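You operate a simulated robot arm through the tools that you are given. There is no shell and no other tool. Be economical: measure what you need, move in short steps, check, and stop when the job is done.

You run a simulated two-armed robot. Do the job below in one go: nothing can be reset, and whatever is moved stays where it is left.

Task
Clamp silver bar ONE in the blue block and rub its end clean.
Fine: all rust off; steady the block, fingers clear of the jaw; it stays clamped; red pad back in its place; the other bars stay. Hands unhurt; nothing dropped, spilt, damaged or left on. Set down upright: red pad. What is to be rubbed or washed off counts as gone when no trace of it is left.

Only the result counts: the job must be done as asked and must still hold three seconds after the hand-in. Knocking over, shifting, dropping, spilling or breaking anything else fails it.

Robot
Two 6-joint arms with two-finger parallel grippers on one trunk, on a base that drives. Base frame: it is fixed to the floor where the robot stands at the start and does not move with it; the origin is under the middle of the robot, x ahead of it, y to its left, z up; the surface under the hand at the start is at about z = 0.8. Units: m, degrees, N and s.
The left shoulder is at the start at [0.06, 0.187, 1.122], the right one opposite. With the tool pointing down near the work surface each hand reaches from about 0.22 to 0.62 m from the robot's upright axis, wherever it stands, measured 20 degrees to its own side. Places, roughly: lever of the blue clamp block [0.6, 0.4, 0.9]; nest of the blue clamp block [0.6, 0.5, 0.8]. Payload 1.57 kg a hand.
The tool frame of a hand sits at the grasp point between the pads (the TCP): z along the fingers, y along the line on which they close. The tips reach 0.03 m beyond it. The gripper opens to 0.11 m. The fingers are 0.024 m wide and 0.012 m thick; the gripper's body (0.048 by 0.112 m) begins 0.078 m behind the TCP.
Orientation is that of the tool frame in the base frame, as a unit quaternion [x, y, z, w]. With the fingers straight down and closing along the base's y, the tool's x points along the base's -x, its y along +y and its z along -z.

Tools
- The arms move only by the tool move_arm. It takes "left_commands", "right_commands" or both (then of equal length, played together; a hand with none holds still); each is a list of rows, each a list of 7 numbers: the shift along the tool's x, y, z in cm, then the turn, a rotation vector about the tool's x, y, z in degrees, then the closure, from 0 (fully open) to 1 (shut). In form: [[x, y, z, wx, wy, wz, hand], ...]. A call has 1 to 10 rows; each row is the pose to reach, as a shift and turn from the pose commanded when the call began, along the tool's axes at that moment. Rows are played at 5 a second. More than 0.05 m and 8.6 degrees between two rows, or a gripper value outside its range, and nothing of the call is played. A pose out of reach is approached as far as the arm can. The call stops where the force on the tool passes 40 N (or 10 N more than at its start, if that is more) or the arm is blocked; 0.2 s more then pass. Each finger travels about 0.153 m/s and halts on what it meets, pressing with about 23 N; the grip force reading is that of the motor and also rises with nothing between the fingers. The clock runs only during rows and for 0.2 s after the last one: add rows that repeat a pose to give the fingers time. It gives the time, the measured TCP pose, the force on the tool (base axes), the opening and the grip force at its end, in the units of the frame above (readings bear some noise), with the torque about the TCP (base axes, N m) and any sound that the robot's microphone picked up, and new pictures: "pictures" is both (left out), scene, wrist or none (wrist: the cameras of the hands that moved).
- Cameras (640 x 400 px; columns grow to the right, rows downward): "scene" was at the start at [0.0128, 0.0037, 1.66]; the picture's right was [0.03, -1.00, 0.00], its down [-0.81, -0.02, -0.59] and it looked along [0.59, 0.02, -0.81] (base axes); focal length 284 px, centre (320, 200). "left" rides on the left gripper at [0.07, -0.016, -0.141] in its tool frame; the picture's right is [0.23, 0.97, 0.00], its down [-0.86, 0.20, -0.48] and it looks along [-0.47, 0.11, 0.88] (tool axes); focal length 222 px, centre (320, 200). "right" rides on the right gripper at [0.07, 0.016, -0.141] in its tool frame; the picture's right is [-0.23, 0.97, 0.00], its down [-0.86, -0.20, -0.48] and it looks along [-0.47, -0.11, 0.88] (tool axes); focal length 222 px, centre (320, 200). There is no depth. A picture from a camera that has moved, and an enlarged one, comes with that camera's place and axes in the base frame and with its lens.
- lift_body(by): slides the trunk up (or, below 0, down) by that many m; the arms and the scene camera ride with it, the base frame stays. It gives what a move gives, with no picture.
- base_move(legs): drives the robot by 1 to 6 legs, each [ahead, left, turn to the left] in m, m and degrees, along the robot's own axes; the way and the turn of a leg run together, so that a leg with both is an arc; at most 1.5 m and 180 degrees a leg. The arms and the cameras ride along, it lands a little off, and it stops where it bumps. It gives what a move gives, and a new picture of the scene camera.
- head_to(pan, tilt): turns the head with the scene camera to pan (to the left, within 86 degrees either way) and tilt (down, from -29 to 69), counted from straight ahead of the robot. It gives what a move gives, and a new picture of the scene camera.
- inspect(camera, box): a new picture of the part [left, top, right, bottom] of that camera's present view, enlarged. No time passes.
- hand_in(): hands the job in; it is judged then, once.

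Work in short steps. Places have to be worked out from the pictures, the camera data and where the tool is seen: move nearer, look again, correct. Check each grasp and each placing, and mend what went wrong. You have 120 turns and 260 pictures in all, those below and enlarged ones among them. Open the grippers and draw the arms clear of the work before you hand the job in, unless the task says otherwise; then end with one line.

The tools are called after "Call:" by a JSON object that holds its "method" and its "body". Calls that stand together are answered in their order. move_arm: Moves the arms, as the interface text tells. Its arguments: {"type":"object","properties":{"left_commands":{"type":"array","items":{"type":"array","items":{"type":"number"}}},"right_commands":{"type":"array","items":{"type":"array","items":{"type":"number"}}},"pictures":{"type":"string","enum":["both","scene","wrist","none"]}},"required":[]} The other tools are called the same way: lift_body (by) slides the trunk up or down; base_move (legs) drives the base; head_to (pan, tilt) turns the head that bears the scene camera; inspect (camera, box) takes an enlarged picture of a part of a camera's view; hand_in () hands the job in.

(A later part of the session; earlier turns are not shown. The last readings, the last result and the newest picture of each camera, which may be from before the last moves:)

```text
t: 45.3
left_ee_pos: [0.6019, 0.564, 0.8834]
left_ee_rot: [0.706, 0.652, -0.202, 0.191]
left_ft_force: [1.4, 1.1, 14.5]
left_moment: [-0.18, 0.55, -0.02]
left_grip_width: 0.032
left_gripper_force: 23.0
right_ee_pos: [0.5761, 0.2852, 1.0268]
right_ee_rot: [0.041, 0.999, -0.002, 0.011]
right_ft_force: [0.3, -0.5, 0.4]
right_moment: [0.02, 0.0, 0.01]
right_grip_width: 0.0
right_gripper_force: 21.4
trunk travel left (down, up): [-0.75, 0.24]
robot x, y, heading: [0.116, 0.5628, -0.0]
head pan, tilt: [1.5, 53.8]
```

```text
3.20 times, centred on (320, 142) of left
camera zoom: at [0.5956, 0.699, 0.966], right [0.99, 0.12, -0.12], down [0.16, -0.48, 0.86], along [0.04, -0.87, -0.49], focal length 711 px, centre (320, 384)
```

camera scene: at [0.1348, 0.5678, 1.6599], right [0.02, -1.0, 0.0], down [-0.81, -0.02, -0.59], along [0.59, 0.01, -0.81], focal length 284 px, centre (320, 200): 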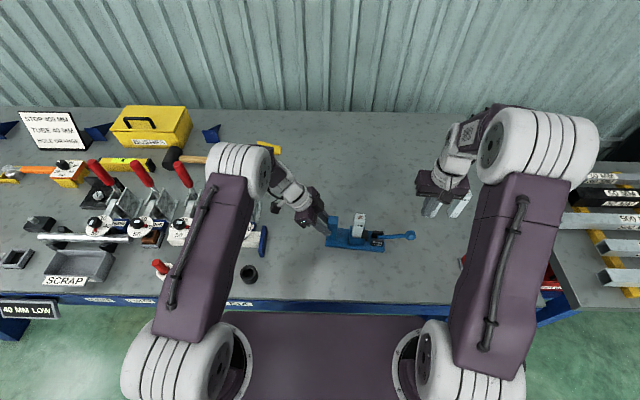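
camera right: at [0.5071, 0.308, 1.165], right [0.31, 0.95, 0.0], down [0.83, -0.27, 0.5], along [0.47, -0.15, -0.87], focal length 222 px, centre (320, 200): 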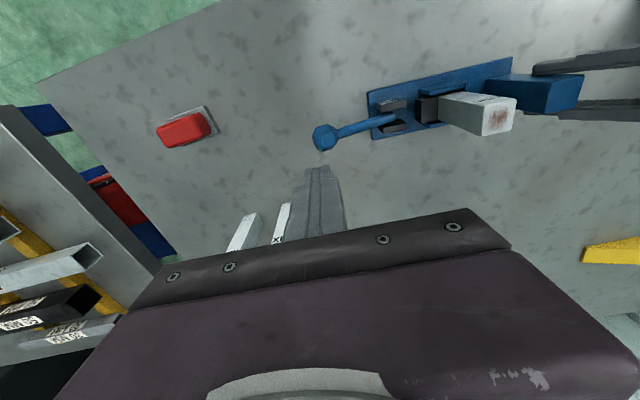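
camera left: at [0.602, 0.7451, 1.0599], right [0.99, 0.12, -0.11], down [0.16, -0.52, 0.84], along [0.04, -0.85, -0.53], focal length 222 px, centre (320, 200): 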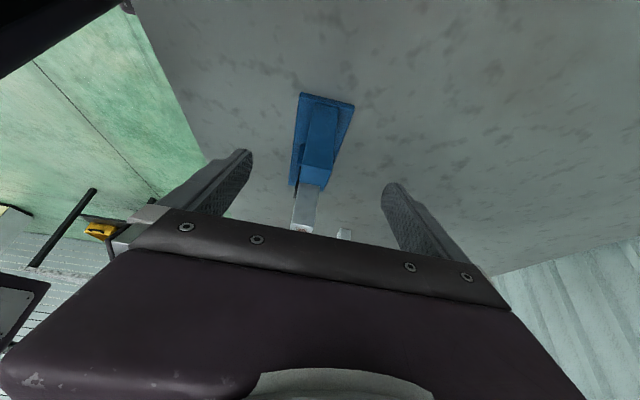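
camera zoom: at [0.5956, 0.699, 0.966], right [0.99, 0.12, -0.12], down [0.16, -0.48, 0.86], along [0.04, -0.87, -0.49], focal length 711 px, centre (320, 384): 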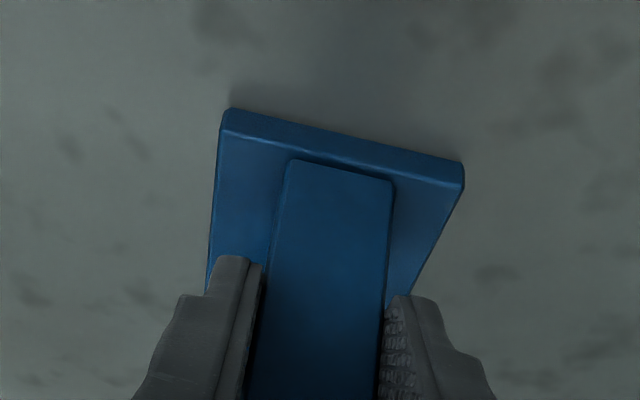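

The left end is now pressed to the table (+14.5 N). I relax the left grip slightly so the block can settle flat, then look.

Call:
{"method": "move_arm", "body": {"left_commands": [[0, 0, 0, 0, 0, 0, 0.66], [0, 0, 0, 0, 0, 0, 0.62], [0, 0, 0, 0, 0, 0, 0.6]], "pictures": "none"}}

Call:
{"method": "inspect", "body": {"camera": "scene", "box": [314, 186, 418, 256]}}

Call:
{"method": "inspect", "body": {"camera": "left", "box": [220, 80, 420, 205]}}

```text
t: 46.1
left_ee_pos: [0.602, 0.5622, 0.8812]
left_ee_rot: [0.706, 0.652, -0.204, 0.189]
left_ft_force: [-0.9, -0.2, -0.5]
left_moment: [-0.02, 0.0, 0.0]
left_grip_width: 0.0442
left_gripper_force: 0.0
right_ee_pos: [0.5769, 0.285, 1.0263]
right_ee_rot: [0.04, 0.999, -0.001, 0.011]
right_ft_force: [-0.5, 1.1, -0.5]
right_moment: [0.06, 0.01, 0.02]
right_grip_width: 0.0
right_gripper_force: 21.0
trunk travel left (down, up): [-0.75, 0.24]
robot x, y, heading: [0.1205, 0.5645, -0.0]
head pan, tilt: [1.5, 53.8]
```

```text
5.71 times, centred on (366, 221) of scene
camera zoom: at [0.1344, 0.568, 1.6599], right [0.02, -1.0, 0.0], down [-0.81, -0.02, -0.59], along [0.59, 0.01, -0.81], focal length 1625 px, centre (57, 80)
```

zoom: 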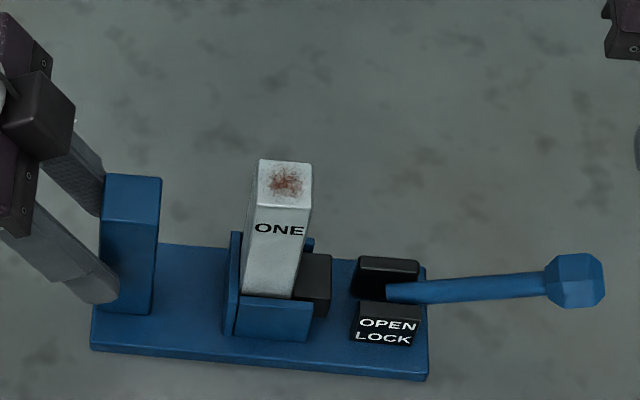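

```text
3.20 times, centred on (320, 142) of left
camera zoom: at [0.5962, 0.699, 0.964], right [0.99, 0.11, -0.12], down [0.16, -0.48, 0.86], along [0.04, -0.87, -0.5], focal length 711 px, centre (320, 384)
```

zoom: 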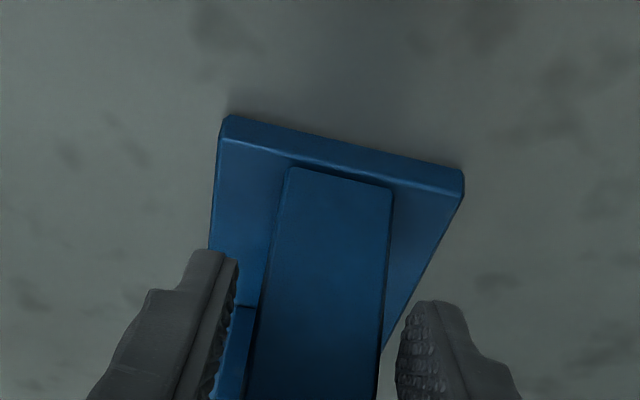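

The block did not move, so it is flat. I zoom in on the jaw and lever to see whether it is really clamped.

Call:
{"method": "inspect", "body": {"camera": "scene", "box": [348, 220, 388, 245]}}

Call:
{"method": "inspect", "body": {"camera": "right", "box": [350, 70, 530, 182]}}

```text
16.00 times, centred on (368, 232) of scene
camera zoom: at [0.1344, 0.568, 1.6599], right [0.02, -1.0, 0.0], down [-0.81, -0.02, -0.59], along [0.59, 0.01, -0.81], focal length 4551 px, centre (-448, -320)
```

zoom: 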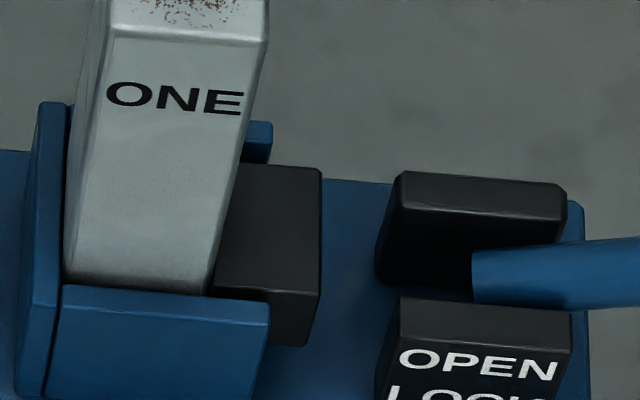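

```text
3.56 times, centred on (440, 126) of right
camera zoom: at [0.5068, 0.3081, 1.1648], right [0.31, 0.95, 0.0], down [0.83, -0.27, 0.5], along [0.47, -0.15, -0.87], focal length 790 px, centre (-107, 463)
```

zoom: 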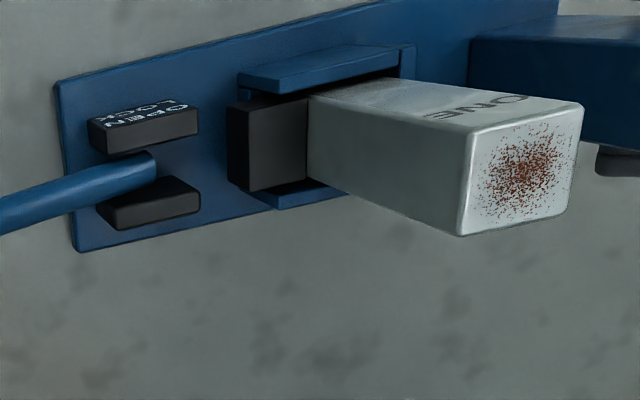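

The jaw bears flush on the bar and the bar sits against the left wall. I re-centre the left grip on the post, which slid to about y≈0.545, and close again.

Call:
{"method": "move_arm", "body": {"left_commands": [[0, 0.1, 0, 0, 0, 0, 0.5], [-0.7, 0.15, 0.45, 0, 0, 0, 0.5], [-1.4, 0.15, 0.8, 0, 0, 0, 0.5], [-1.4, 0.15, 0.8, 0, 0, 0, 0.65], [-1.4, 0.15, 0.8, 0, 0, 0, 0.75], [-1.4, 0.15, 0.8, 0, 0, 0, 0.9], [-1.4, 0.15, 0.8, 0, 0, 0, 1], [-1.4, 0.15, 0.8, 0, 0, 0, 1]], "pictures": "none"}}

Call:
{"method": "inspect", "body": {"camera": "scene", "box": [314, 186, 418, 256]}}

Call:
{"method": "inspect", "body": {"camera": "left", "box": [220, 80, 420, 205]}}

```text
t: 47.9
left_ee_pos: [0.6012, 0.5459, 0.8815]
left_ee_rot: [0.706, 0.651, -0.203, 0.189]
left_ft_force: [-2.2, -0.9, 0.5]
left_moment: [0.0, 0.4, -0.24]
left_grip_width: 0.0319
left_gripper_force: 23.2
right_ee_pos: [0.5753, 0.2856, 1.0265]
right_ee_rot: [0.041, 0.999, -0.002, 0.012]
right_ft_force: [-0.5, 0.0, 0.1]
right_moment: [-0.03, 0.01, -0.01]
right_grip_width: 0.0
right_gripper_force: 21.1
trunk travel left (down, up): [-0.75, 0.24]
robot x, y, heading: [0.1226, 0.5644, 0.0]
head pan, tilt: [1.5, 53.8]
```

```text
5.71 times, centred on (366, 221) of scene
camera zoom: at [0.1336, 0.5681, 1.66], right [0.02, -1.0, 0.0], down [-0.81, -0.02, -0.59], along [0.59, 0.01, -0.81], focal length 1625 px, centre (57, 80)
```

zoom: 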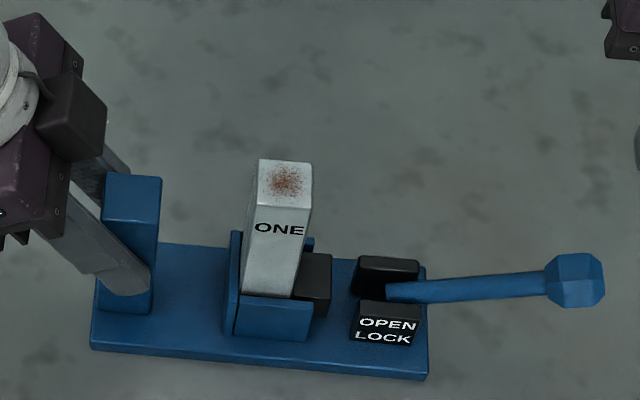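

```text
3.20 times, centred on (320, 142) of left
camera zoom: at [0.5949, 0.6826, 0.9652], right [0.99, 0.11, -0.12], down [0.16, -0.48, 0.86], along [0.04, -0.87, -0.5], focal length 711 px, centre (320, 384)
```

zoom: 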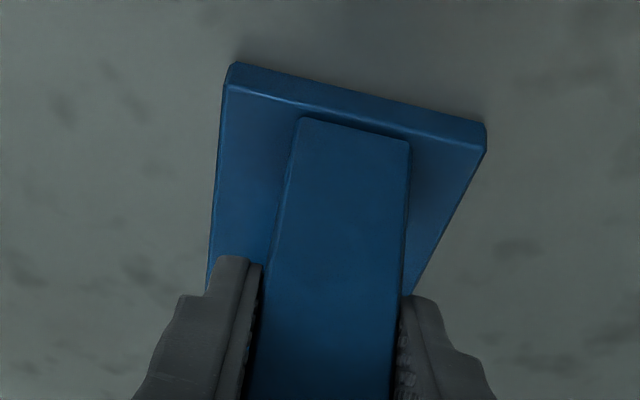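

Firm, centred hold. Now I press the knob down once more, gently, to make sure the lever is fully home.

Call:
{"method": "move_arm", "body": {"right_commands": [[0, 0.3, 4, 0, 0, 0, 1], [0, 0.3, 8, 0, 0, 0, 1], [0, 0.3, 9.8, 0, 0, 0, 1], [0, 0.2, 10.5, 0, 0, 0, 1], [0, 0.1, 11.1, 0, 0, 0, 1], [0, 0, 11.6, 0, 0, 0, 1]], "pictures": "none"}}

Call:
{"method": "inspect", "body": {"camera": "scene", "box": [314, 186, 418, 256]}}

```text
t: 49.3
left_ee_pos: [0.6011, 0.5456, 0.8837]
left_ee_rot: [0.706, 0.652, -0.203, 0.19]
left_ft_force: [-1.4, -9.7, 3.2]
left_moment: [0.49, 0.42, 0.29]
left_grip_width: 0.032
left_gripper_force: 23.5
right_ee_pos: [0.5794, 0.2856, 0.9157]
right_ee_rot: [0.042, 0.999, -0.002, 0.016]
right_ft_force: [1.4, 3.7, 28.3]
right_moment: [0.19, -0.08, 0.02]
right_grip_width: 0.0
right_gripper_force: 21.2
trunk travel left (down, up): [-0.75, 0.24]
robot x, y, heading: [0.1239, 0.5664, -0.0]
head pan, tilt: [1.5, 53.8]
```

```text
5.71 times, centred on (366, 221) of scene
camera zoom: at [0.13, 0.5691, 1.6606], right [0.02, -1.0, 0.0], down [-0.81, -0.02, -0.59], along [0.59, 0.01, -0.81], focal length 1625 px, centre (57, 80)
```

zoom: 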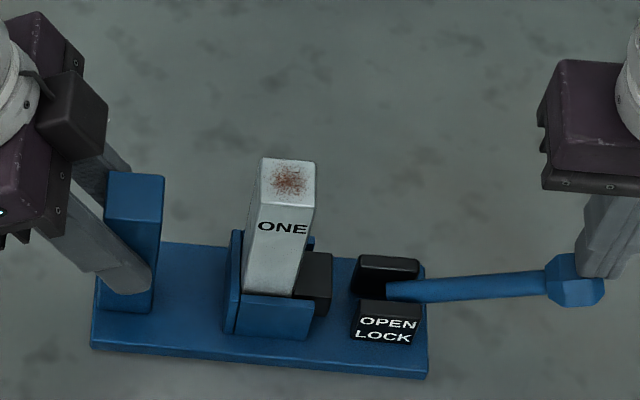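

With 28 N on the knob nothing moves relative to the block, so the lever is home at LOCK. I lift off and take the right hand over to the red pad near (0.513, 0.098).

Call:
{"method": "move_arm", "body": {"right_commands": [[0, 0, -3, 0, 0, 0, 1], [0, 0, -7, 0, 0, 0, 1], [0, 0, -11, 0, 0, 0, 0.8], [1, -3.8, -11, 0, 0, 0, 0.6], [2, -7.6, -11, 0, 0, 0, 0.4], [3, -11.4, -11, 0, 0, 0, 0.2], [4, -15.2, -11, 0, 0, 0, 0], [5.1, -19.1, -11, 0, 0, 0, 0]]}}

Call:
{"method": "inspect", "body": {"camera": "right", "box": [200, 60, 440, 210]}}

Call:
{"method": "inspect", "body": {"camera": "scene", "box": [440, 220, 520, 280]}}

```text
t: 51.1
left_ee_pos: [0.6015, 0.5456, 0.8803]
left_ee_rot: [0.706, 0.652, -0.203, 0.187]
left_ft_force: [0.2, -0.1, -0.7]
left_moment: [-0.35, 0.22, 0.02]
left_grip_width: 0.0318
left_gripper_force: 22.9
right_ee_pos: [0.5121, 0.0994, 1.0202]
right_ee_rot: [0.04, 0.999, -0.001, 0.011]
right_ft_force: [-0.2, -1.3, -0.3]
right_moment: [0.01, -0.02, 0.02]
right_grip_width: 0.1099
right_gripper_force: 0.1
trunk travel left (down, up): [-0.75, 0.24]
robot x, y, heading: [0.121, 0.5618, -0.3]
head pan, tilt: [1.5, 53.8]
camera scene: at [0.1336, 0.567, 1.6599], right [0.02, -1.0, 0.0], down [-0.81, -0.02, -0.59], along [0.59, 0.01, -0.81], focal length 284 px, centre (320, 200)
camera right: at [0.4408, 0.1213, 1.159], right [0.3, 0.95, 0.0], down [0.83, -0.27, 0.5], along [0.48, -0.15, -0.87], focal length 222 px, centre (320, 200)
```

scene: 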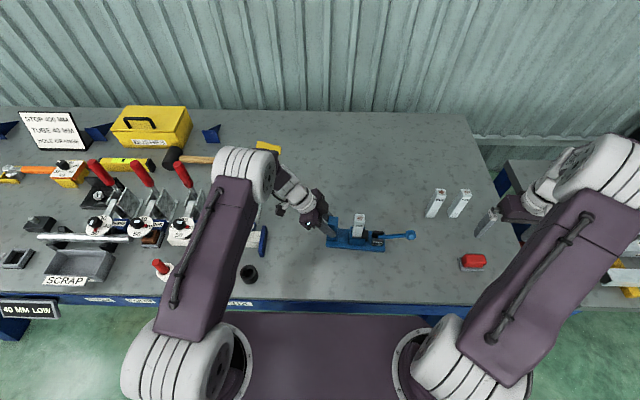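
right: 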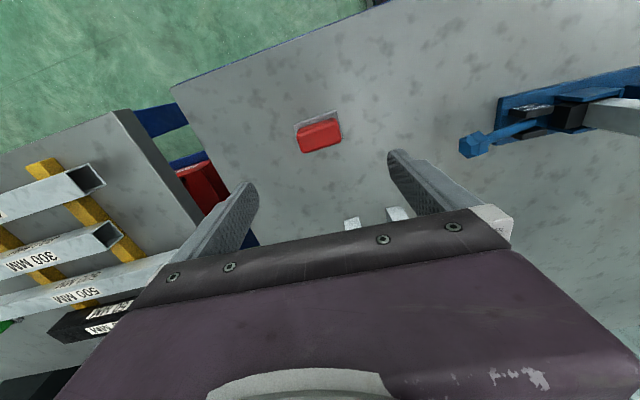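

```text
2.67 times, centred on (320, 135) of right
camera zoom: at [0.4408, 0.1213, 1.159], right [0.3, 0.95, 0.0], down [0.83, -0.27, 0.5], along [0.48, -0.15, -0.87], focal length 592 px, centre (320, 373)
```

zoom: 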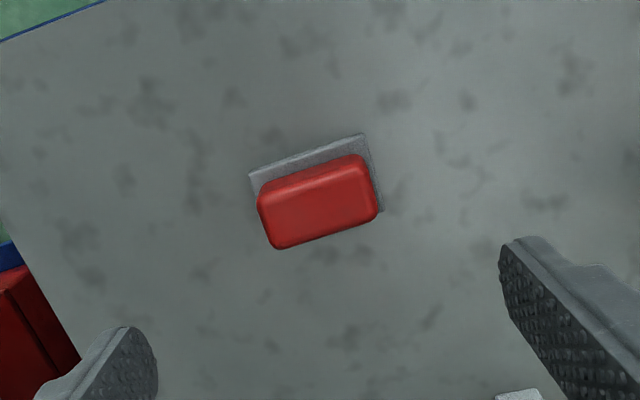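

```text
6.67 times, centred on (480, 250) of scene
camera zoom: at [0.1336, 0.567, 1.6599], right [0.02, -1.0, 0.0], down [-0.81, -0.02, -0.59], along [0.59, 0.01, -0.81], focal length 1896 px, centre (-747, -133)
```

zoom: 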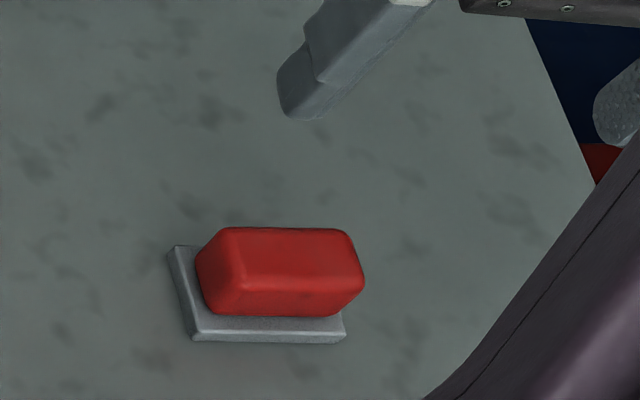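

The pad is about 0.065 × 0.04 × 0.035 m, centred near (0.515, 0.096) with its top at about 0.845 and its long side along y. I square the hand up and descend part way.

Call:
{"method": "move_arm", "body": {"right_commands": [[-0.3, -0.3, 4, 0, 0.6, -2.3, 0], [-0.3, -0.3, 8, 0, 1.2, -4.6, 0], [-0.2, -0.3, 11.5, 0, 1.2, -4.6, 0], [-0.2, -0.3, 11.5, 0, 1.2, -4.6, 0]], "pictures": "none"}}

Call:
{"method": "inspect", "body": {"camera": "right", "box": [160, 60, 480, 260]}}

Call:
{"method": "inspect", "body": {"camera": "scene", "box": [440, 200, 536, 280]}}

```text
t: 52.1
left_ee_pos: [0.602, 0.5466, 0.8818]
left_ee_rot: [0.706, 0.652, -0.203, 0.189]
left_ft_force: [-1.6, -1.0, -0.6]
left_moment: [0.06, 0.17, -0.1]
left_grip_width: 0.032
left_gripper_force: 22.6
right_ee_pos: [0.5155, 0.094, 0.9062]
right_ee_rot: [0.0, 1.0, -0.001, 0.001]
right_ft_force: [0.3, 0.0, 0.8]
right_moment: [-0.01, 0.01, 0.0]
right_grip_width: 0.1102
right_gripper_force: 0.1
trunk travel left (down, up): [-0.75, 0.24]
robot x, y, heading: [0.1194, 0.5643, 0.1]
head pan, tilt: [1.5, 53.8]
```

```text
2.00 times, centred on (320, 160) of right
camera zoom: at [0.4464, 0.1116, 1.047], right [0.23, 0.97, 0.0], down [0.85, -0.2, 0.48], along [0.47, -0.11, -0.88], focal length 444 px, centre (320, 280)
```

zoom: 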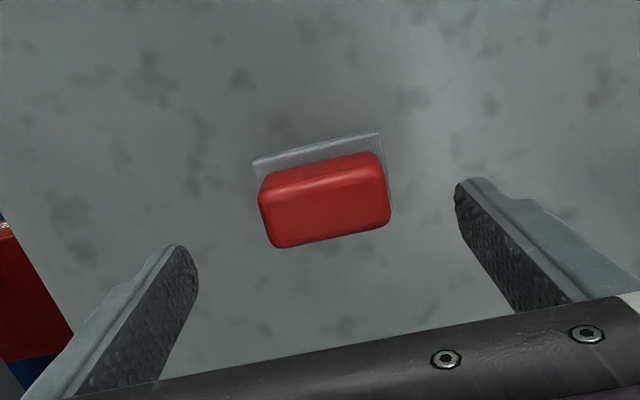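

```text
5.00 times, centred on (488, 240) of scene
camera zoom: at [0.134, 0.5679, 1.6599], right [0.02, -1.0, 0.0], down [-0.81, -0.02, -0.59], along [0.59, 0.01, -0.81], focal length 1422 px, centre (-520, 0)
```

zoom: 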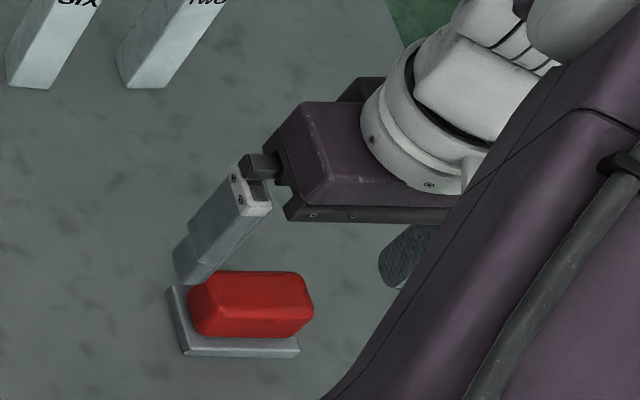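

The pad centre is at (0.517, 0.0985). I correct, go down to grasp height (tips about 0.822, above the rest plate) and close.

Call:
{"method": "move_arm", "body": {"right_commands": [[-0.1, 0.4, 2.5, 0, 0, 0, 0], [-0.1, 0.4, 4.5, 0, 0, 0, 0.1], [-0.1, 0.4, 5.4, 0, 0, 0, 0.2], [-0.1, 0.4, 5.4, 0, 0, 0, 0.3], [-0.1, 0.4, 5.4, 0, 0, 0, 0.45], [-0.1, 0.4, 5.4, 0, 0, 0, 0.7], [-0.1, 0.4, 5.4, 0, 0, 0, 1], [-0.1, 0.4, 5.4, 0, 0, 0, 1]], "pictures": "none"}}

Call:
{"method": "inspect", "body": {"camera": "right", "box": [160, 60, 480, 260]}}

Call:
{"method": "inspect", "body": {"camera": "scene", "box": [440, 200, 536, 280]}}

```text
t: 53.9
left_ee_pos: [0.6012, 0.5449, 0.8824]
left_ee_rot: [0.706, 0.652, -0.203, 0.189]
left_ft_force: [-1.2, 0.0, 0.2]
left_moment: [-0.03, 0.3, -0.13]
left_grip_width: 0.0317
left_gripper_force: 23.3
right_ee_pos: [0.5167, 0.0998, 0.8533]
right_ee_rot: [0.0, 1.0, -0.002, 0.0]
right_ft_force: [0.7, -0.3, 0.2]
right_moment: [-0.01, -0.08, 0.04]
right_grip_width: 0.0615
right_gripper_force: 23.1
trunk travel left (down, up): [-0.75, 0.24]
robot x, y, heading: [0.122, 0.5617, -0.2]
head pan, tilt: [1.5, 53.8]
```

```text
2.00 times, centred on (320, 160) of right
camera zoom: at [0.4479, 0.117, 0.9937], right [0.23, 0.97, 0.0], down [0.85, -0.2, 0.48], along [0.47, -0.11, -0.88], focal length 444 px, centre (320, 280)
```

zoom: 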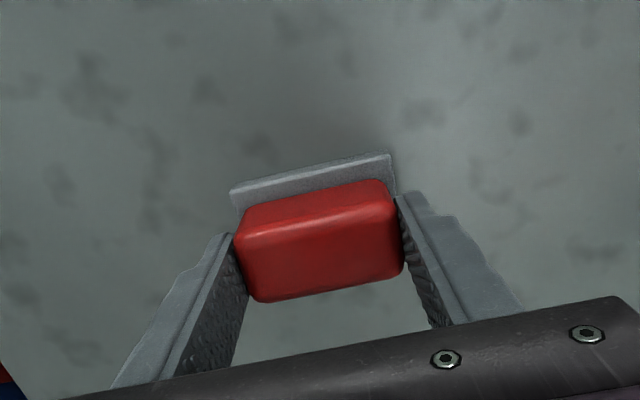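

```text
5.00 times, centred on (488, 240) of scene
camera zoom: at [0.1341, 0.5679, 1.66], right [0.02, -1.0, 0.0], down [-0.81, -0.02, -0.59], along [0.59, 0.01, -0.81], focal length 1422 px, centre (-520, 0)
```

zoom: 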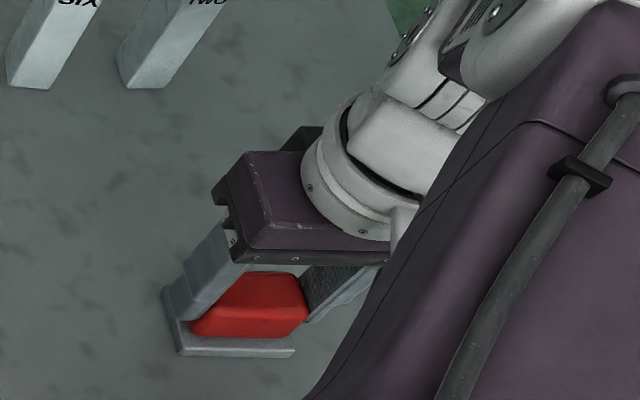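

Grip is good at 0.0615 m. The pick pose for the return is (0.5167, 0.0998, 0.8533). I lift straight up and check it came free of its plate.

Call:
{"method": "move_arm", "body": {"right_commands": [[0, 0, -1.5, 0, 0, 0, 1], [0, 0, -4, 0, 0, 0, 1], [0, 0, -8, 0, 0, 0, 1], [0, 0, -12, 0, 0, 0, 1], [0, 0, -16, 0, 0, 0, 1], [0, 0, -19, 0, 0, 0, 1]]}}

Call:
{"method": "inspect", "body": {"camera": "scene", "box": [430, 170, 542, 280]}}

```text
t: 55.3
left_ee_pos: [0.6006, 0.5453, 0.8815]
left_ee_rot: [0.706, 0.651, -0.204, 0.188]
left_ft_force: [-1.0, 0.5, 0.1]
left_moment: [0.1, 0.23, -0.03]
left_grip_width: 0.0317
left_gripper_force: 23.3
right_ee_pos: [0.5138, 0.1007, 1.0443]
right_ee_rot: [-0.001, 1.0, -0.002, -0.001]
right_ft_force: [-0.1, 0.3, 0.3]
right_moment: [0.02, -0.01, 0.0]
right_grip_width: 0.0002
right_gripper_force: 21.3
trunk travel left (down, up): [-0.75, 0.24]
robot x, y, heading: [0.1174, 0.568, -0.2]
head pan, tilt: [1.5, 53.8]
camera scene: at [0.1339, 0.5683, 1.6599], right [0.02, -1.0, 0.0], down [-0.81, -0.02, -0.59], along [0.59, 0.01, -0.81], focal length 284 px, centre (320, 200)
camera right: at [0.4464, 0.1177, 1.1839], right [0.23, 0.97, 0.0], down [0.85, -0.2, 0.48], along [0.47, -0.11, -0.88], focal length 222 px, centre (320, 200)
```

scene: 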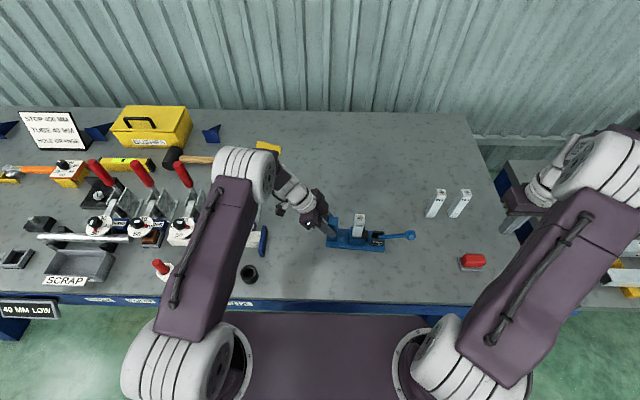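
right: 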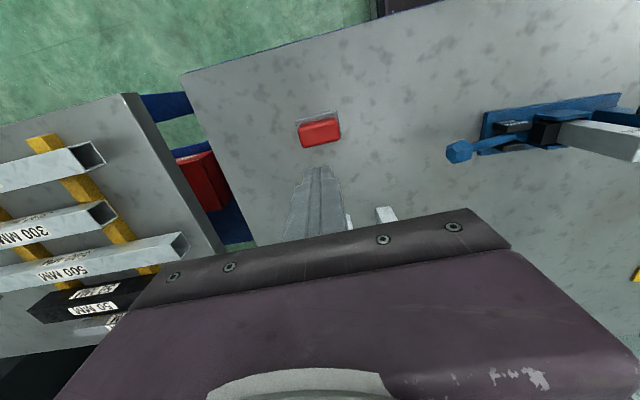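

```text
3.64 times, centred on (486, 225) of scene
camera zoom: at [0.1339, 0.5683, 1.6599], right [0.02, -1.0, 0.0], down [-0.81, -0.02, -0.59], along [0.59, 0.01, -0.81], focal length 1034 px, centre (-284, 109)
```

zoom: 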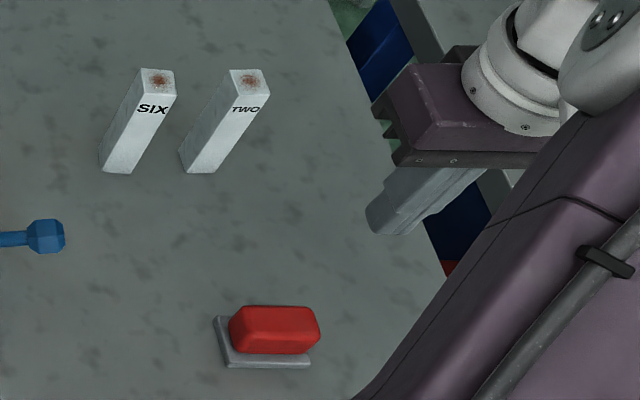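

The fingers slipped off the pad's rounded top, and the pad is still in place on its plate. I open, go about 1 cm deeper and grip again.

Call:
{"method": "move_arm", "body": {"right_commands": [[0, 0, 4.5, 0, 0, 0, 0], [-0.2, -0.1, 9, 0, 0, 0, 0], [-0.3, -0.1, 13.5, 0, 0, 0, 0], [-0.4, -0.1, 17.5, 0, 0, 0, 0.05], [-0.5, -0.1, 19, 0, 0, 0, 0.15], [-0.5, -0.1, 19.6, 0, 0, 0, 0.25], [-0.5, -0.1, 19.9, 0, 0, 0, 0.3], [-0.5, -0.1, 20.1, 0, 0, 0, 0.3]], "pictures": "none"}}

Call:
{"method": "inspect", "body": {"camera": "right", "box": [160, 60, 480, 260]}}

```text
t: 57.1
left_ee_pos: [0.6029, 0.5466, 0.882]
left_ee_rot: [0.706, 0.652, -0.203, 0.188]
left_ft_force: [0.9, -0.2, 0.5]
left_moment: [0.2, 0.13, -0.03]
left_grip_width: 0.0317
left_gripper_force: 23.3
right_ee_pos: [0.5226, 0.0995, 0.8418]
right_ee_rot: [0.0, 1.0, -0.001, 0.001]
right_ft_force: [-0.3, 0.4, -0.6]
right_moment: [-0.02, -0.03, 0.02]
right_grip_width: 0.0772
right_gripper_force: 0.1
trunk travel left (down, up): [-0.75, 0.24]
robot x, y, heading: [0.119, 0.561, 0.2]
head pan, tilt: [1.5, 53.8]
```

```text
2.00 times, centred on (320, 160) of right
camera zoom: at [0.4535, 0.1154, 0.9823], right [0.23, 0.97, 0.0], down [0.85, -0.2, 0.48], along [0.47, -0.11, -0.88], focal length 444 px, centre (320, 280)
```

zoom: 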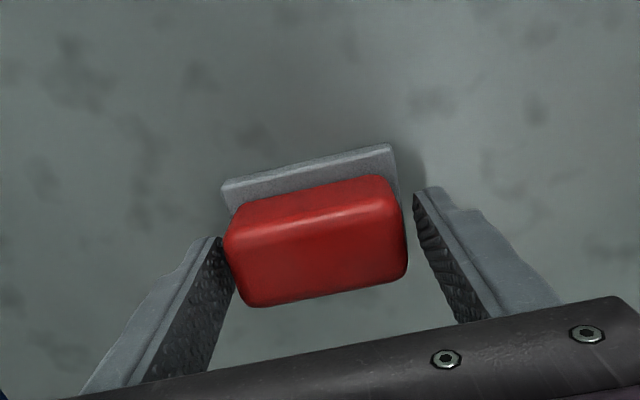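

No plate contact yet. I go 3 mm lower and close.

Call:
{"method": "move_arm", "body": {"right_commands": [[0, 0, 0.3, 0, 0, 0, 0.3], [0, 0, 0.3, 0, 0, 0, 0.4], [0, 0, 0.3, 0, 0, 0, 0.5], [0, 0, 0.3, 0, 0, 0, 0.7], [0, 0, 0.3, 0, 0, 0, 1], [0, 0, 0.3, 0, 0, 0, 1]], "pictures": "none"}}

Call:
{"method": "inspect", "body": {"camera": "right", "box": [160, 60, 480, 260]}}

```text
t: 58.5
left_ee_pos: [0.601, 0.545, 0.8815]
left_ee_rot: [0.706, 0.652, -0.204, 0.189]
left_ft_force: [1.0, -1.9, 0.1]
left_moment: [0.03, 0.14, 0.03]
left_grip_width: 0.0322
left_gripper_force: 22.7
right_ee_pos: [0.5209, 0.0981, 0.8387]
right_ee_rot: [0.0, 1.0, -0.002, 0.001]
right_ft_force: [1.1, 0.9, 0.1]
right_moment: [0.02, -0.02, 0.04]
right_grip_width: 0.0693
right_gripper_force: 23.0
trunk travel left (down, up): [-0.75, 0.24]
robot x, y, heading: [0.1232, 0.5644, -0.2]
head pan, tilt: [1.5, 53.8]
```

```text
2.00 times, centred on (320, 160) of right
camera zoom: at [0.4529, 0.1155, 0.9792], right [0.23, 0.97, 0.0], down [0.85, -0.2, 0.48], along [0.47, -0.11, -0.88], focal length 444 px, centre (320, 280)
```

zoom: 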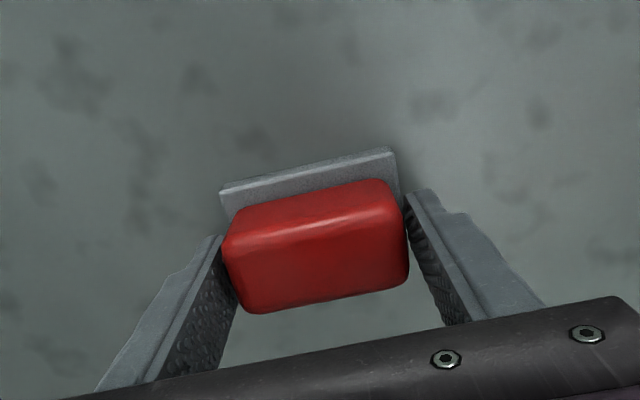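

Now it is gripped at full width, 0.069 m. The return pose is (0.5209, 0.0981, 0.8387). I lift and check.

Call:
{"method": "move_arm", "body": {"right_commands": [[0, 0, -1.5, 0, 0, 0, 1], [0, 0, -4, 0, 0, 0, 1], [0, 0, -8, 0, 0, 0, 1], [0, 0, -12, 0, 0, 0, 1], [0, 0, -16, 0, 0, 0, 1], [0, 0, -19, 0, 0, 0, 1]], "pictures": "wrist"}}

Call:
{"method": "inspect", "body": {"camera": "scene", "box": [430, 170, 542, 280]}}

```text
t: 59.9
left_ee_pos: [0.6019, 0.5459, 0.8807]
left_ee_rot: [0.706, 0.652, -0.203, 0.189]
left_ft_force: [0.7, 0.4, 0.5]
left_moment: [-0.25, 0.25, 0.12]
left_grip_width: 0.0323
left_gripper_force: 22.8
right_ee_pos: [0.5212, 0.1032, 1.0269]
right_ee_rot: [0.0, 1.0, -0.001, 0.0]
right_ft_force: [-0.2, 0.2, -1.7]
right_moment: [-0.01, -0.07, 0.01]
right_grip_width: 0.0697
right_gripper_force: 22.8
trunk travel left (down, up): [-0.75, 0.24]
robot x, y, heading: [0.1224, 0.5654, -0.1]
head pan, tilt: [1.5, 53.8]
camera right: at [0.4528, 0.1195, 1.1678], right [0.23, 0.97, 0.0], down [0.85, -0.2, 0.48], along [0.47, -0.11, -0.88], focal length 222 px, centre (320, 200)
```

right: 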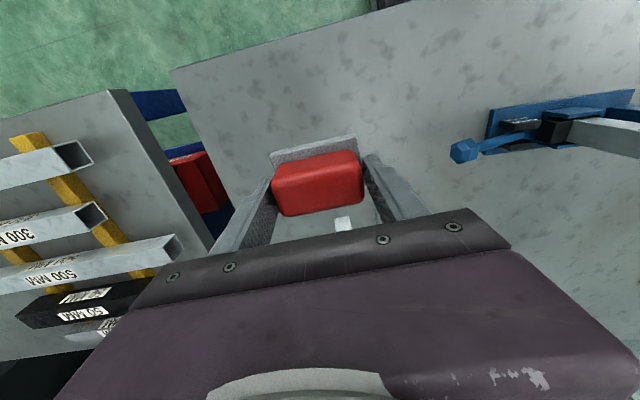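

```text
3.64 times, centred on (486, 225) of scene
camera zoom: at [0.134, 0.5681, 1.6599], right [0.02, -1.0, 0.0], down [-0.81, -0.02, -0.59], along [0.59, 0.01, -0.81], focal length 1034 px, centre (-284, 109)
```

zoom: 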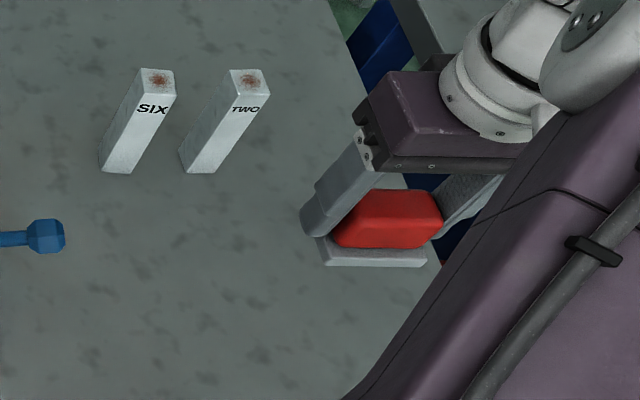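

The grey sole lifts with the red pad, so it is part of it; its bottom is about 0.039 below the TCP. I carry it to just above bar ONE's end (about (0.601, 0.455), top about 0.925).

Call:
{"method": "move_arm", "body": {"right_commands": [[-1, 4.4, -0.5, 0, 0, 0, 1], [-2, 8.8, -1, 0, 0, 0, 1], [-3, 13.2, -1, 0, 0, 0, 1], [-4, 17.6, -1, 0, 0, 0, 1], [-5, 22, -1, 0, 0, 0, 1], [-6, 26.4, -1, 0, 0, 0, 1], [-7, 30.8, -1, 0, 0, 0, 1], [-8, 35.2, -1, 0, 0, 0, 1], [-8, 35.2, 0, 0, 0, 0, 1]]}}

Call:
{"method": "inspect", "body": {"camera": "scene", "box": [314, 166, 418, 256]}}

```text
t: 61.9
left_ee_pos: [0.6019, 0.5479, 0.8835]
left_ee_rot: [0.706, 0.652, -0.203, 0.188]
left_ft_force: [-0.5, -0.2, 0.5]
left_moment: [0.15, 0.24, -0.1]
left_grip_width: 0.0318
left_gripper_force: 22.5
right_ee_pos: [0.6023, 0.4518, 1.0275]
right_ee_rot: [0.0, 1.0, -0.001, 0.0]
right_ft_force: [-0.2, -0.8, -2.0]
right_moment: [-0.02, -0.04, -0.02]
right_grip_width: 0.0694
right_gripper_force: 23.1
trunk travel left (down, up): [-0.75, 0.24]
robot x, y, heading: [0.1243, 0.5679, -0.2]
head pan, tilt: [1.5, 53.8]
camera scene: at [0.1342, 0.5678, 1.66], right [0.02, -1.0, 0.0], down [-0.81, -0.02, -0.59], along [0.59, 0.01, -0.81], focal length 284 px, centre (320, 200)
camera right: at [0.5328, 0.4686, 1.1678], right [0.23, 0.97, 0.0], down [0.85, -0.2, 0.48], along [0.47, -0.11, -0.88], focal length 222 px, centre (320, 200)
```

scene: 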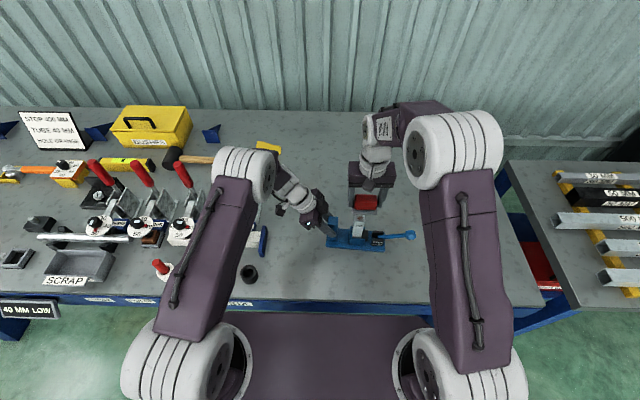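
right: 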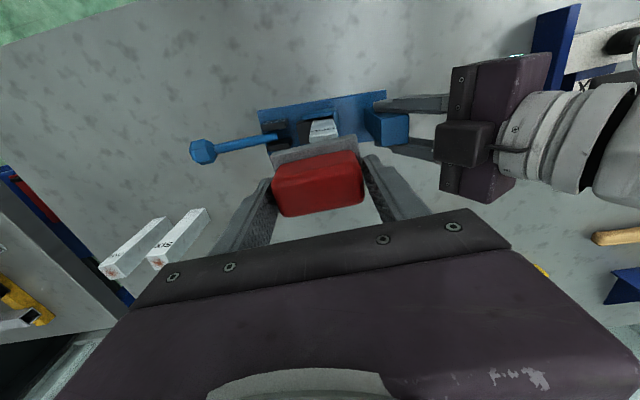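

```text
4.44 times, centred on (366, 211) of scene
camera zoom: at [0.1342, 0.5678, 1.66], right [0.02, -1.0, 0.0], down [-0.81, -0.02, -0.59], along [0.59, 0.01, -0.81], focal length 1264 px, centre (116, 151)
```

zoom: 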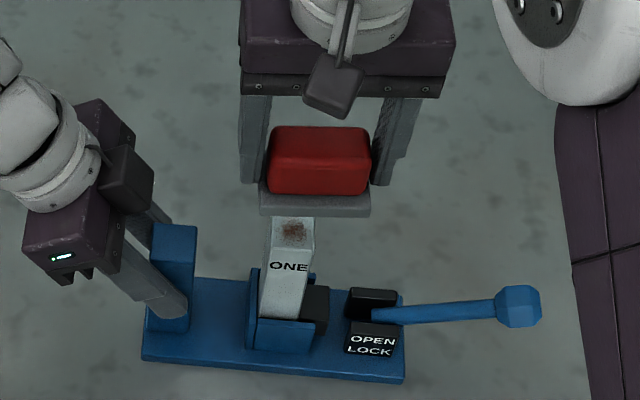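

The sole is right above the bar end. I lower slowly to contact.

Call:
{"method": "move_arm", "body": {"right_commands": [[0, 0.3, 3, 0, 0, 0, 1], [0, 0.3, 5, 0, 0, 0, 1], [0, 0.3, 5.6, 0, 0, 0, 1], [0, 0.3, 6.0, 0, 0, 0, 1], [0, 0.3, 6.3, 0, 0, 0, 1], [0, 0.3, 6.5, 0, 0, 0, 1]], "pictures": "none"}}

Call:
{"method": "inspect", "body": {"camera": "scene", "box": [314, 166, 418, 256]}}

```text
t: 63.3
left_ee_pos: [0.6015, 0.5455, 0.8818]
left_ee_rot: [0.706, 0.652, -0.202, 0.188]
left_ft_force: [0.5, 0.1, -5.1]
left_moment: [0.56, 0.21, 0.26]
left_grip_width: 0.0317
left_gripper_force: 23.1
right_ee_pos: [0.6014, 0.4545, 0.9617]
right_ee_rot: [0.0, 1.0, -0.002, 0.001]
right_ft_force: [0.5, 0.6, 16.1]
right_moment: [0.05, -0.03, 0.0]
right_grip_width: 0.0696
right_gripper_force: 23.1
trunk travel left (down, up): [-0.75, 0.24]
robot x, y, heading: [0.1233, 0.5669, -0.2]
head pan, tilt: [1.5, 53.8]
```

```text
4.44 times, centred on (366, 211) of scene
camera zoom: at [0.1334, 0.5684, 1.66], right [0.02, -1.0, 0.0], down [-0.81, -0.02, -0.59], along [0.59, 0.01, -0.81], focal length 1264 px, centre (116, 151)
```

zoom: 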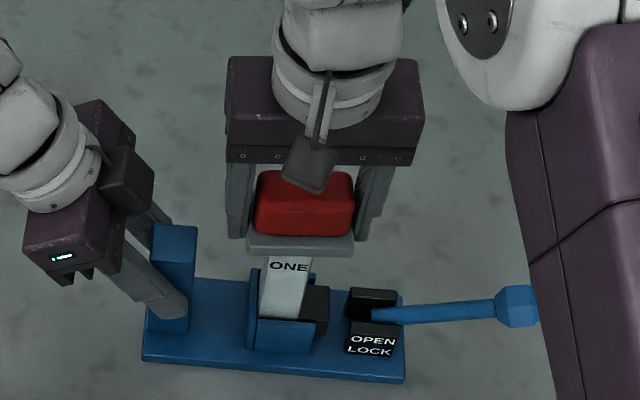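

Contact is at about 16 N with the sole flat on the bar. I ease off 1 mm and rub back and forth along x.

Call:
{"method": "move_arm", "body": {"right_commands": [[0.6, 0, -0.08, 0, 0, 0, 1], [1.2, 0, -0.08, 0, 0, 0, 1], [0, 0, -0.08, 0, 0, 0, 1], [-1.2, 0, -0.08, 0, 0, 0, 1], [0, 0, -0.08, 0, 0, 0, 1], [1.2, 0, -0.08, 0, 0, 0, 1], [0, 0, -0.08, 0, 0, 0, 1], [-1.2, 0, -0.08, 0, 0, 0, 1], [0, 0, -0.08, 0, 0, 0, 1]], "pictures": "none"}}

Call:
{"method": "inspect", "body": {"camera": "scene", "box": [314, 166, 418, 256]}}

```text
t: 65.3
left_ee_pos: [0.6014, 0.5459, 0.8815]
left_ee_rot: [0.705, 0.652, -0.203, 0.189]
left_ft_force: [0.0, -0.1, -0.2]
left_moment: [-0.52, 0.13, 0.14]
left_grip_width: 0.032
left_gripper_force: 23.0
right_ee_pos: [0.6002, 0.4546, 0.9626]
right_ee_rot: [0.0, 1.0, -0.001, 0.002]
right_ft_force: [2.0, 0.2, 2.3]
right_moment: [0.01, -0.02, 0.0]
right_grip_width: 0.0695
right_gripper_force: 23.1
trunk travel left (down, up): [-0.75, 0.24]
robot x, y, heading: [0.1194, 0.564, -0.1]
head pan, tilt: [1.5, 53.8]
```

```text
4.44 times, centred on (366, 211) of scene
camera zoom: at [0.1339, 0.5683, 1.66], right [0.02, -1.0, 0.0], down [-0.81, -0.02, -0.59], along [0.59, 0.01, -0.81], focal length 1264 px, centre (116, 151)
```

zoom: 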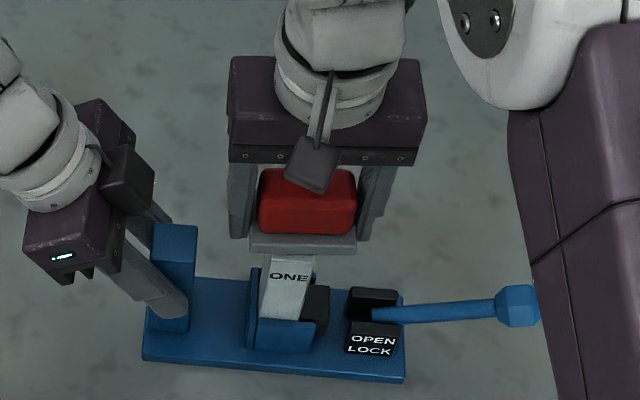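

The force has eased to about 2 N, so I press slightly more and keep rubbing along x and y.

Call:
{"method": "move_arm", "body": {"right_commands": [[0.6, 0, 0.12, 0, 0, 0, 1], [1.2, 0, 0.12, 0, 0, 0, 1], [0, 0, 0.12, 0, 0, 0, 1], [-1.2, 0, 0.12, 0, 0, 0, 1], [0, 0, 0.12, 0, 0, 0, 1], [0, 1.2, 0.12, 0, 0, 0, 1], [0, 0, 0.12, 0, 0, 0, 1], [0, -1.2, 0.12, 0, 0, 0, 1], [0, 0, 0.12, 0, 0, 0, 1]], "pictures": "none"}}

Call:
{"method": "inspect", "body": {"camera": "scene", "box": [314, 166, 418, 256]}}

```text
t: 67.3
left_ee_pos: [0.6015, 0.5473, 0.8817]
left_ee_rot: [0.706, 0.651, -0.203, 0.189]
left_ft_force: [-0.3, 1.0, 1.7]
left_moment: [0.04, 0.3, 0.0]
left_grip_width: 0.0319
left_gripper_force: 22.6
right_ee_pos: [0.6008, 0.4543, 0.9619]
right_ee_rot: [0.001, 1.0, -0.002, 0.0]
right_ft_force: [0.0, 1.0, -1.2]
right_moment: [0.02, -0.02, -0.02]
right_grip_width: 0.0694
right_gripper_force: 23.0
trunk travel left (down, up): [-0.75, 0.24]
robot x, y, heading: [0.1228, 0.5652, 0.1]
head pan, tilt: [1.5, 53.8]
```

```text
4.44 times, centred on (366, 211) of scene
camera zoom: at [0.134, 0.5682, 1.66], right [0.02, -1.0, 0.0], down [-0.81, -0.02, -0.59], along [0.59, 0.01, -0.81], focal length 1264 px, centre (116, 151)
```

zoom: 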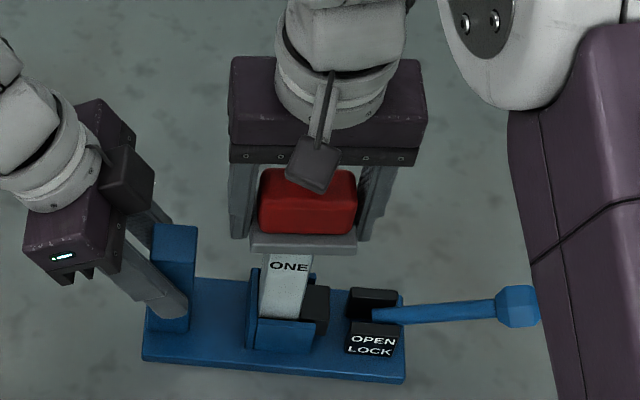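

The force vanished at the same height, and the bar may rock a little. I lift the pad 7 cm up and toward the back to inspect the bar's end and clamp.

Call:
{"method": "move_arm", "body": {"right_commands": [[0, 0, -3, 0, 0, 0, 1], [0, 0, -6, 0, 0, 0, 1], [0, -3, -9, 0, 0, 0, 1], [0, -6, -9, 0, 0, 0, 1]], "pictures": "none"}}

Call:
{"method": "inspect", "body": {"camera": "scene", "box": [336, 200, 392, 240]}}

Call:
{"method": "inspect", "body": {"camera": "right", "box": [200, 60, 520, 260]}}

```text
t: 68.3
left_ee_pos: [0.6012, 0.5462, 0.8815]
left_ee_rot: [0.707, 0.651, -0.203, 0.189]
left_ft_force: [-1.5, -0.9, 1.4]
left_moment: [0.23, 0.35, 0.05]
left_grip_width: 0.0318
left_gripper_force: 22.6
right_ee_pos: [0.6009, 0.393, 1.0507]
right_ee_rot: [0.0, 1.0, 0.0, 0.0]
right_ft_force: [0.2, -0.3, -0.8]
right_moment: [0.02, -0.01, 0.0]
right_grip_width: 0.0695
right_gripper_force: 23.0
trunk travel left (down, up): [-0.75, 0.24]
robot x, y, heading: [0.1209, 0.5645, -0.1]
head pan, tilt: [1.5, 53.8]
```

```text
10.00 times, centred on (364, 220) of scene
camera zoom: at [0.1341, 0.5677, 1.66], right [0.02, -1.0, 0.0], down [-0.81, -0.02, -0.59], along [0.59, 0.01, -0.81], focal length 2844 px, centre (-120, 0)
```

zoom: 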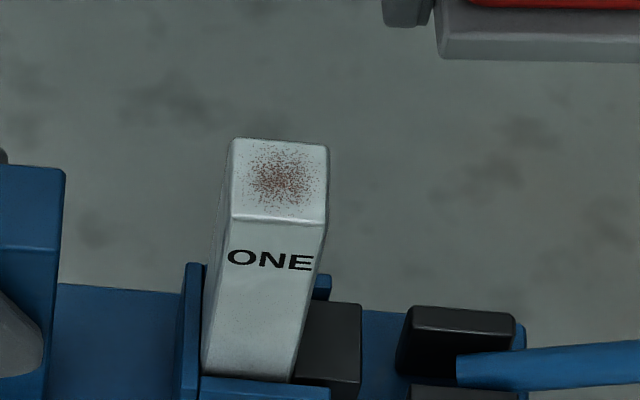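

```text
2.00 times, centred on (360, 160) of right
camera zoom: at [0.5328, 0.4096, 1.192], right [0.23, 0.97, 0.0], down [0.85, -0.2, 0.48], along [0.47, -0.11, -0.88], focal length 444 px, centre (240, 280)
```

zoom: 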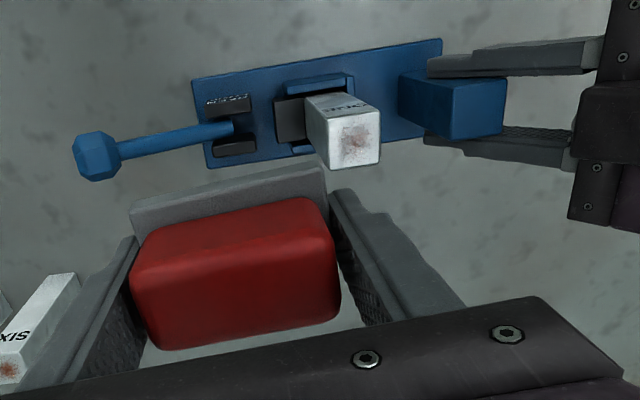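

The rust is fading but not gone, and the bar is still clamped upright. I go back down and feel for contact again.

Call:
{"method": "move_arm", "body": {"right_commands": [[0, 3, 0, 0, 0, 0, 1], [0, 6.1, 2, 0, 0, 0, 1], [0, 6.1, 6, 0, 0, 0, 1], [0, 6.1, 8.4, 0, 0, 0, 1], [0, 6.1, 8.8, 0, 0, 0, 1], [0, 6.1, 9.1, 0, 0, 0, 1], [0, 6.1, 9.25, 0, 0, 0, 1]], "pictures": "none"}}

```text
t: 69.9
left_ee_pos: [0.5999, 0.5468, 0.8823]
left_ee_rot: [0.706, 0.652, -0.203, 0.188]
left_ft_force: [1.1, -0.4, 0.3]
left_moment: [-0.06, 0.48, -0.01]
left_grip_width: 0.032
left_gripper_force: 23.3
right_ee_pos: [0.6023, 0.4557, 0.9595]
right_ee_rot: [0.0, 1.0, -0.001, 0.002]
right_ft_force: [0.3, 0.6, 9.2]
right_moment: [0.02, -0.13, -0.01]
right_grip_width: 0.0693
right_gripper_force: 23.3
trunk travel left (down, up): [-0.75, 0.24]
robot x, y, heading: [0.1204, 0.5652, -0.2]
head pan, tilt: [1.5, 53.8]
```

9 N of contact at z=0.9595. I rub again, pressing gradually deeper to hold the force.

Call:
{"method": "move_arm", "body": {"right_commands": [[1.2, 0, 0.08, 0, 0, 0, 1], [0, 0, 0.1, 0, 0, 0, 1], [-1.2, 0, 0.12, 0, 0, 0, 1], [0, 0, 0.14, 0, 0, 0, 1], [1.2, 0, 0.16, 0, 0, 0, 1], [0, 0, 0.18, 0, 0, 0, 1], [-1.2, 0, 0.2, 0, 0, 0, 1], [0, 0, 0.22, 0, 0, 0, 1]], "pictures": "none"}}

```text
t: 71.7
left_ee_pos: [0.6019, 0.5466, 0.8834]
left_ee_rot: [0.707, 0.651, -0.202, 0.188]
left_ft_force: [-2.0, 1.0, -0.1]
left_moment: [0.7, 0.4, 0.0]
left_grip_width: 0.0319
left_gripper_force: 22.9
right_ee_pos: [0.601, 0.4544, 0.9582]
right_ee_rot: [-0.001, 1.0, -0.002, -0.001]
right_ft_force: [0.4, 0.9, -1.4]
right_moment: [0.02, -0.01, -0.03]
right_grip_width: 0.0696
right_gripper_force: 23.4
trunk travel left (down, up): [-0.75, 0.24]
robot x, y, heading: [0.1205, 0.5634, 0.0]
head pan, tilt: [1.5, 53.8]
```

The force is gone again even though I am lower, so something is giving way: either the pad in my grip or the bar in the clamp. I look closely at both.

Call:
{"method": "inspect", "body": {"camera": "scene", "box": [340, 190, 396, 240]}}

Call:
{"method": "inspect", "body": {"camera": "right", "box": [240, 90, 400, 230]}}

```text
8.00 times, centred on (368, 215) of scene
camera zoom: at [0.1336, 0.5682, 1.6598], right [0.02, -1.0, 0.0], down [-0.81, -0.02, -0.59], along [0.59, 0.01, -0.81], focal length 2275 px, centre (-64, 80)
```

zoom: 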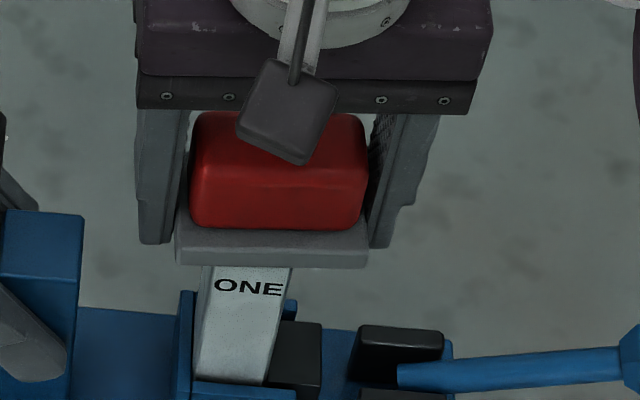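

```text
2.86 times, centred on (320, 160) of right
camera zoom: at [0.5325, 0.4715, 1.0981], right [0.23, 0.97, 0.0], down [0.85, -0.2, 0.48], along [0.47, -0.11, -0.88], focal length 635 px, centre (320, 314)
```

zoom: 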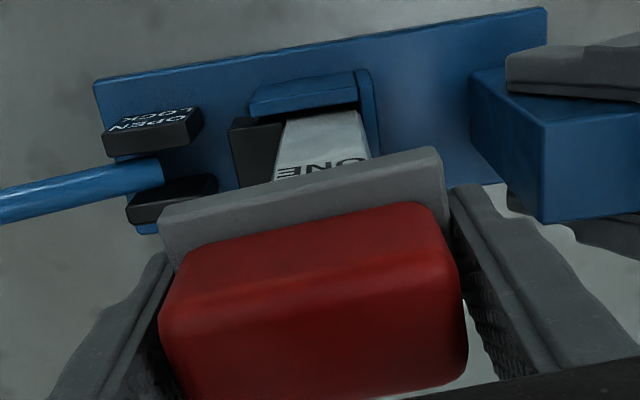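

The clamp and pad look right; the pad is creeping up a little in my fingers under load. I find contact again and rub with lighter pressure.

Call:
{"method": "move_arm", "body": {"right_commands": [[0, 0, 0.15, 0, 0, 0, 1], [0, 0, 0.25, 0, 0, 0, 1], [1.1, 0, 0.28, 0, 0, 0, 1], [0, 0, 0.3, 0, 0, 0, 1], [-1.1, 0, 0.32, 0, 0, 0, 1], [0, 0, 0.34, 0, 0, 0, 1]], "pictures": "none"}}

```text
t: 73.1
left_ee_pos: [0.6011, 0.5457, 0.8816]
left_ee_rot: [0.707, 0.651, -0.204, 0.189]
left_ft_force: [-0.9, 1.4, 0.2]
left_moment: [0.47, 0.32, -0.08]
left_grip_width: 0.0319
left_gripper_force: 23.2
right_ee_pos: [0.6004, 0.4534, 0.9535]
right_ee_rot: [0.0, 1.0, -0.002, 0.0]
right_ft_force: [-0.2, 0.5, -1.4]
right_moment: [-0.04, 0.0, 0.03]
right_grip_width: 0.0696
right_gripper_force: 22.6
trunk travel left (down, up): [-0.75, 0.24]
robot x, y, heading: [0.1227, 0.5642, 0.0]
head pan, tilt: [1.5, 53.8]
```

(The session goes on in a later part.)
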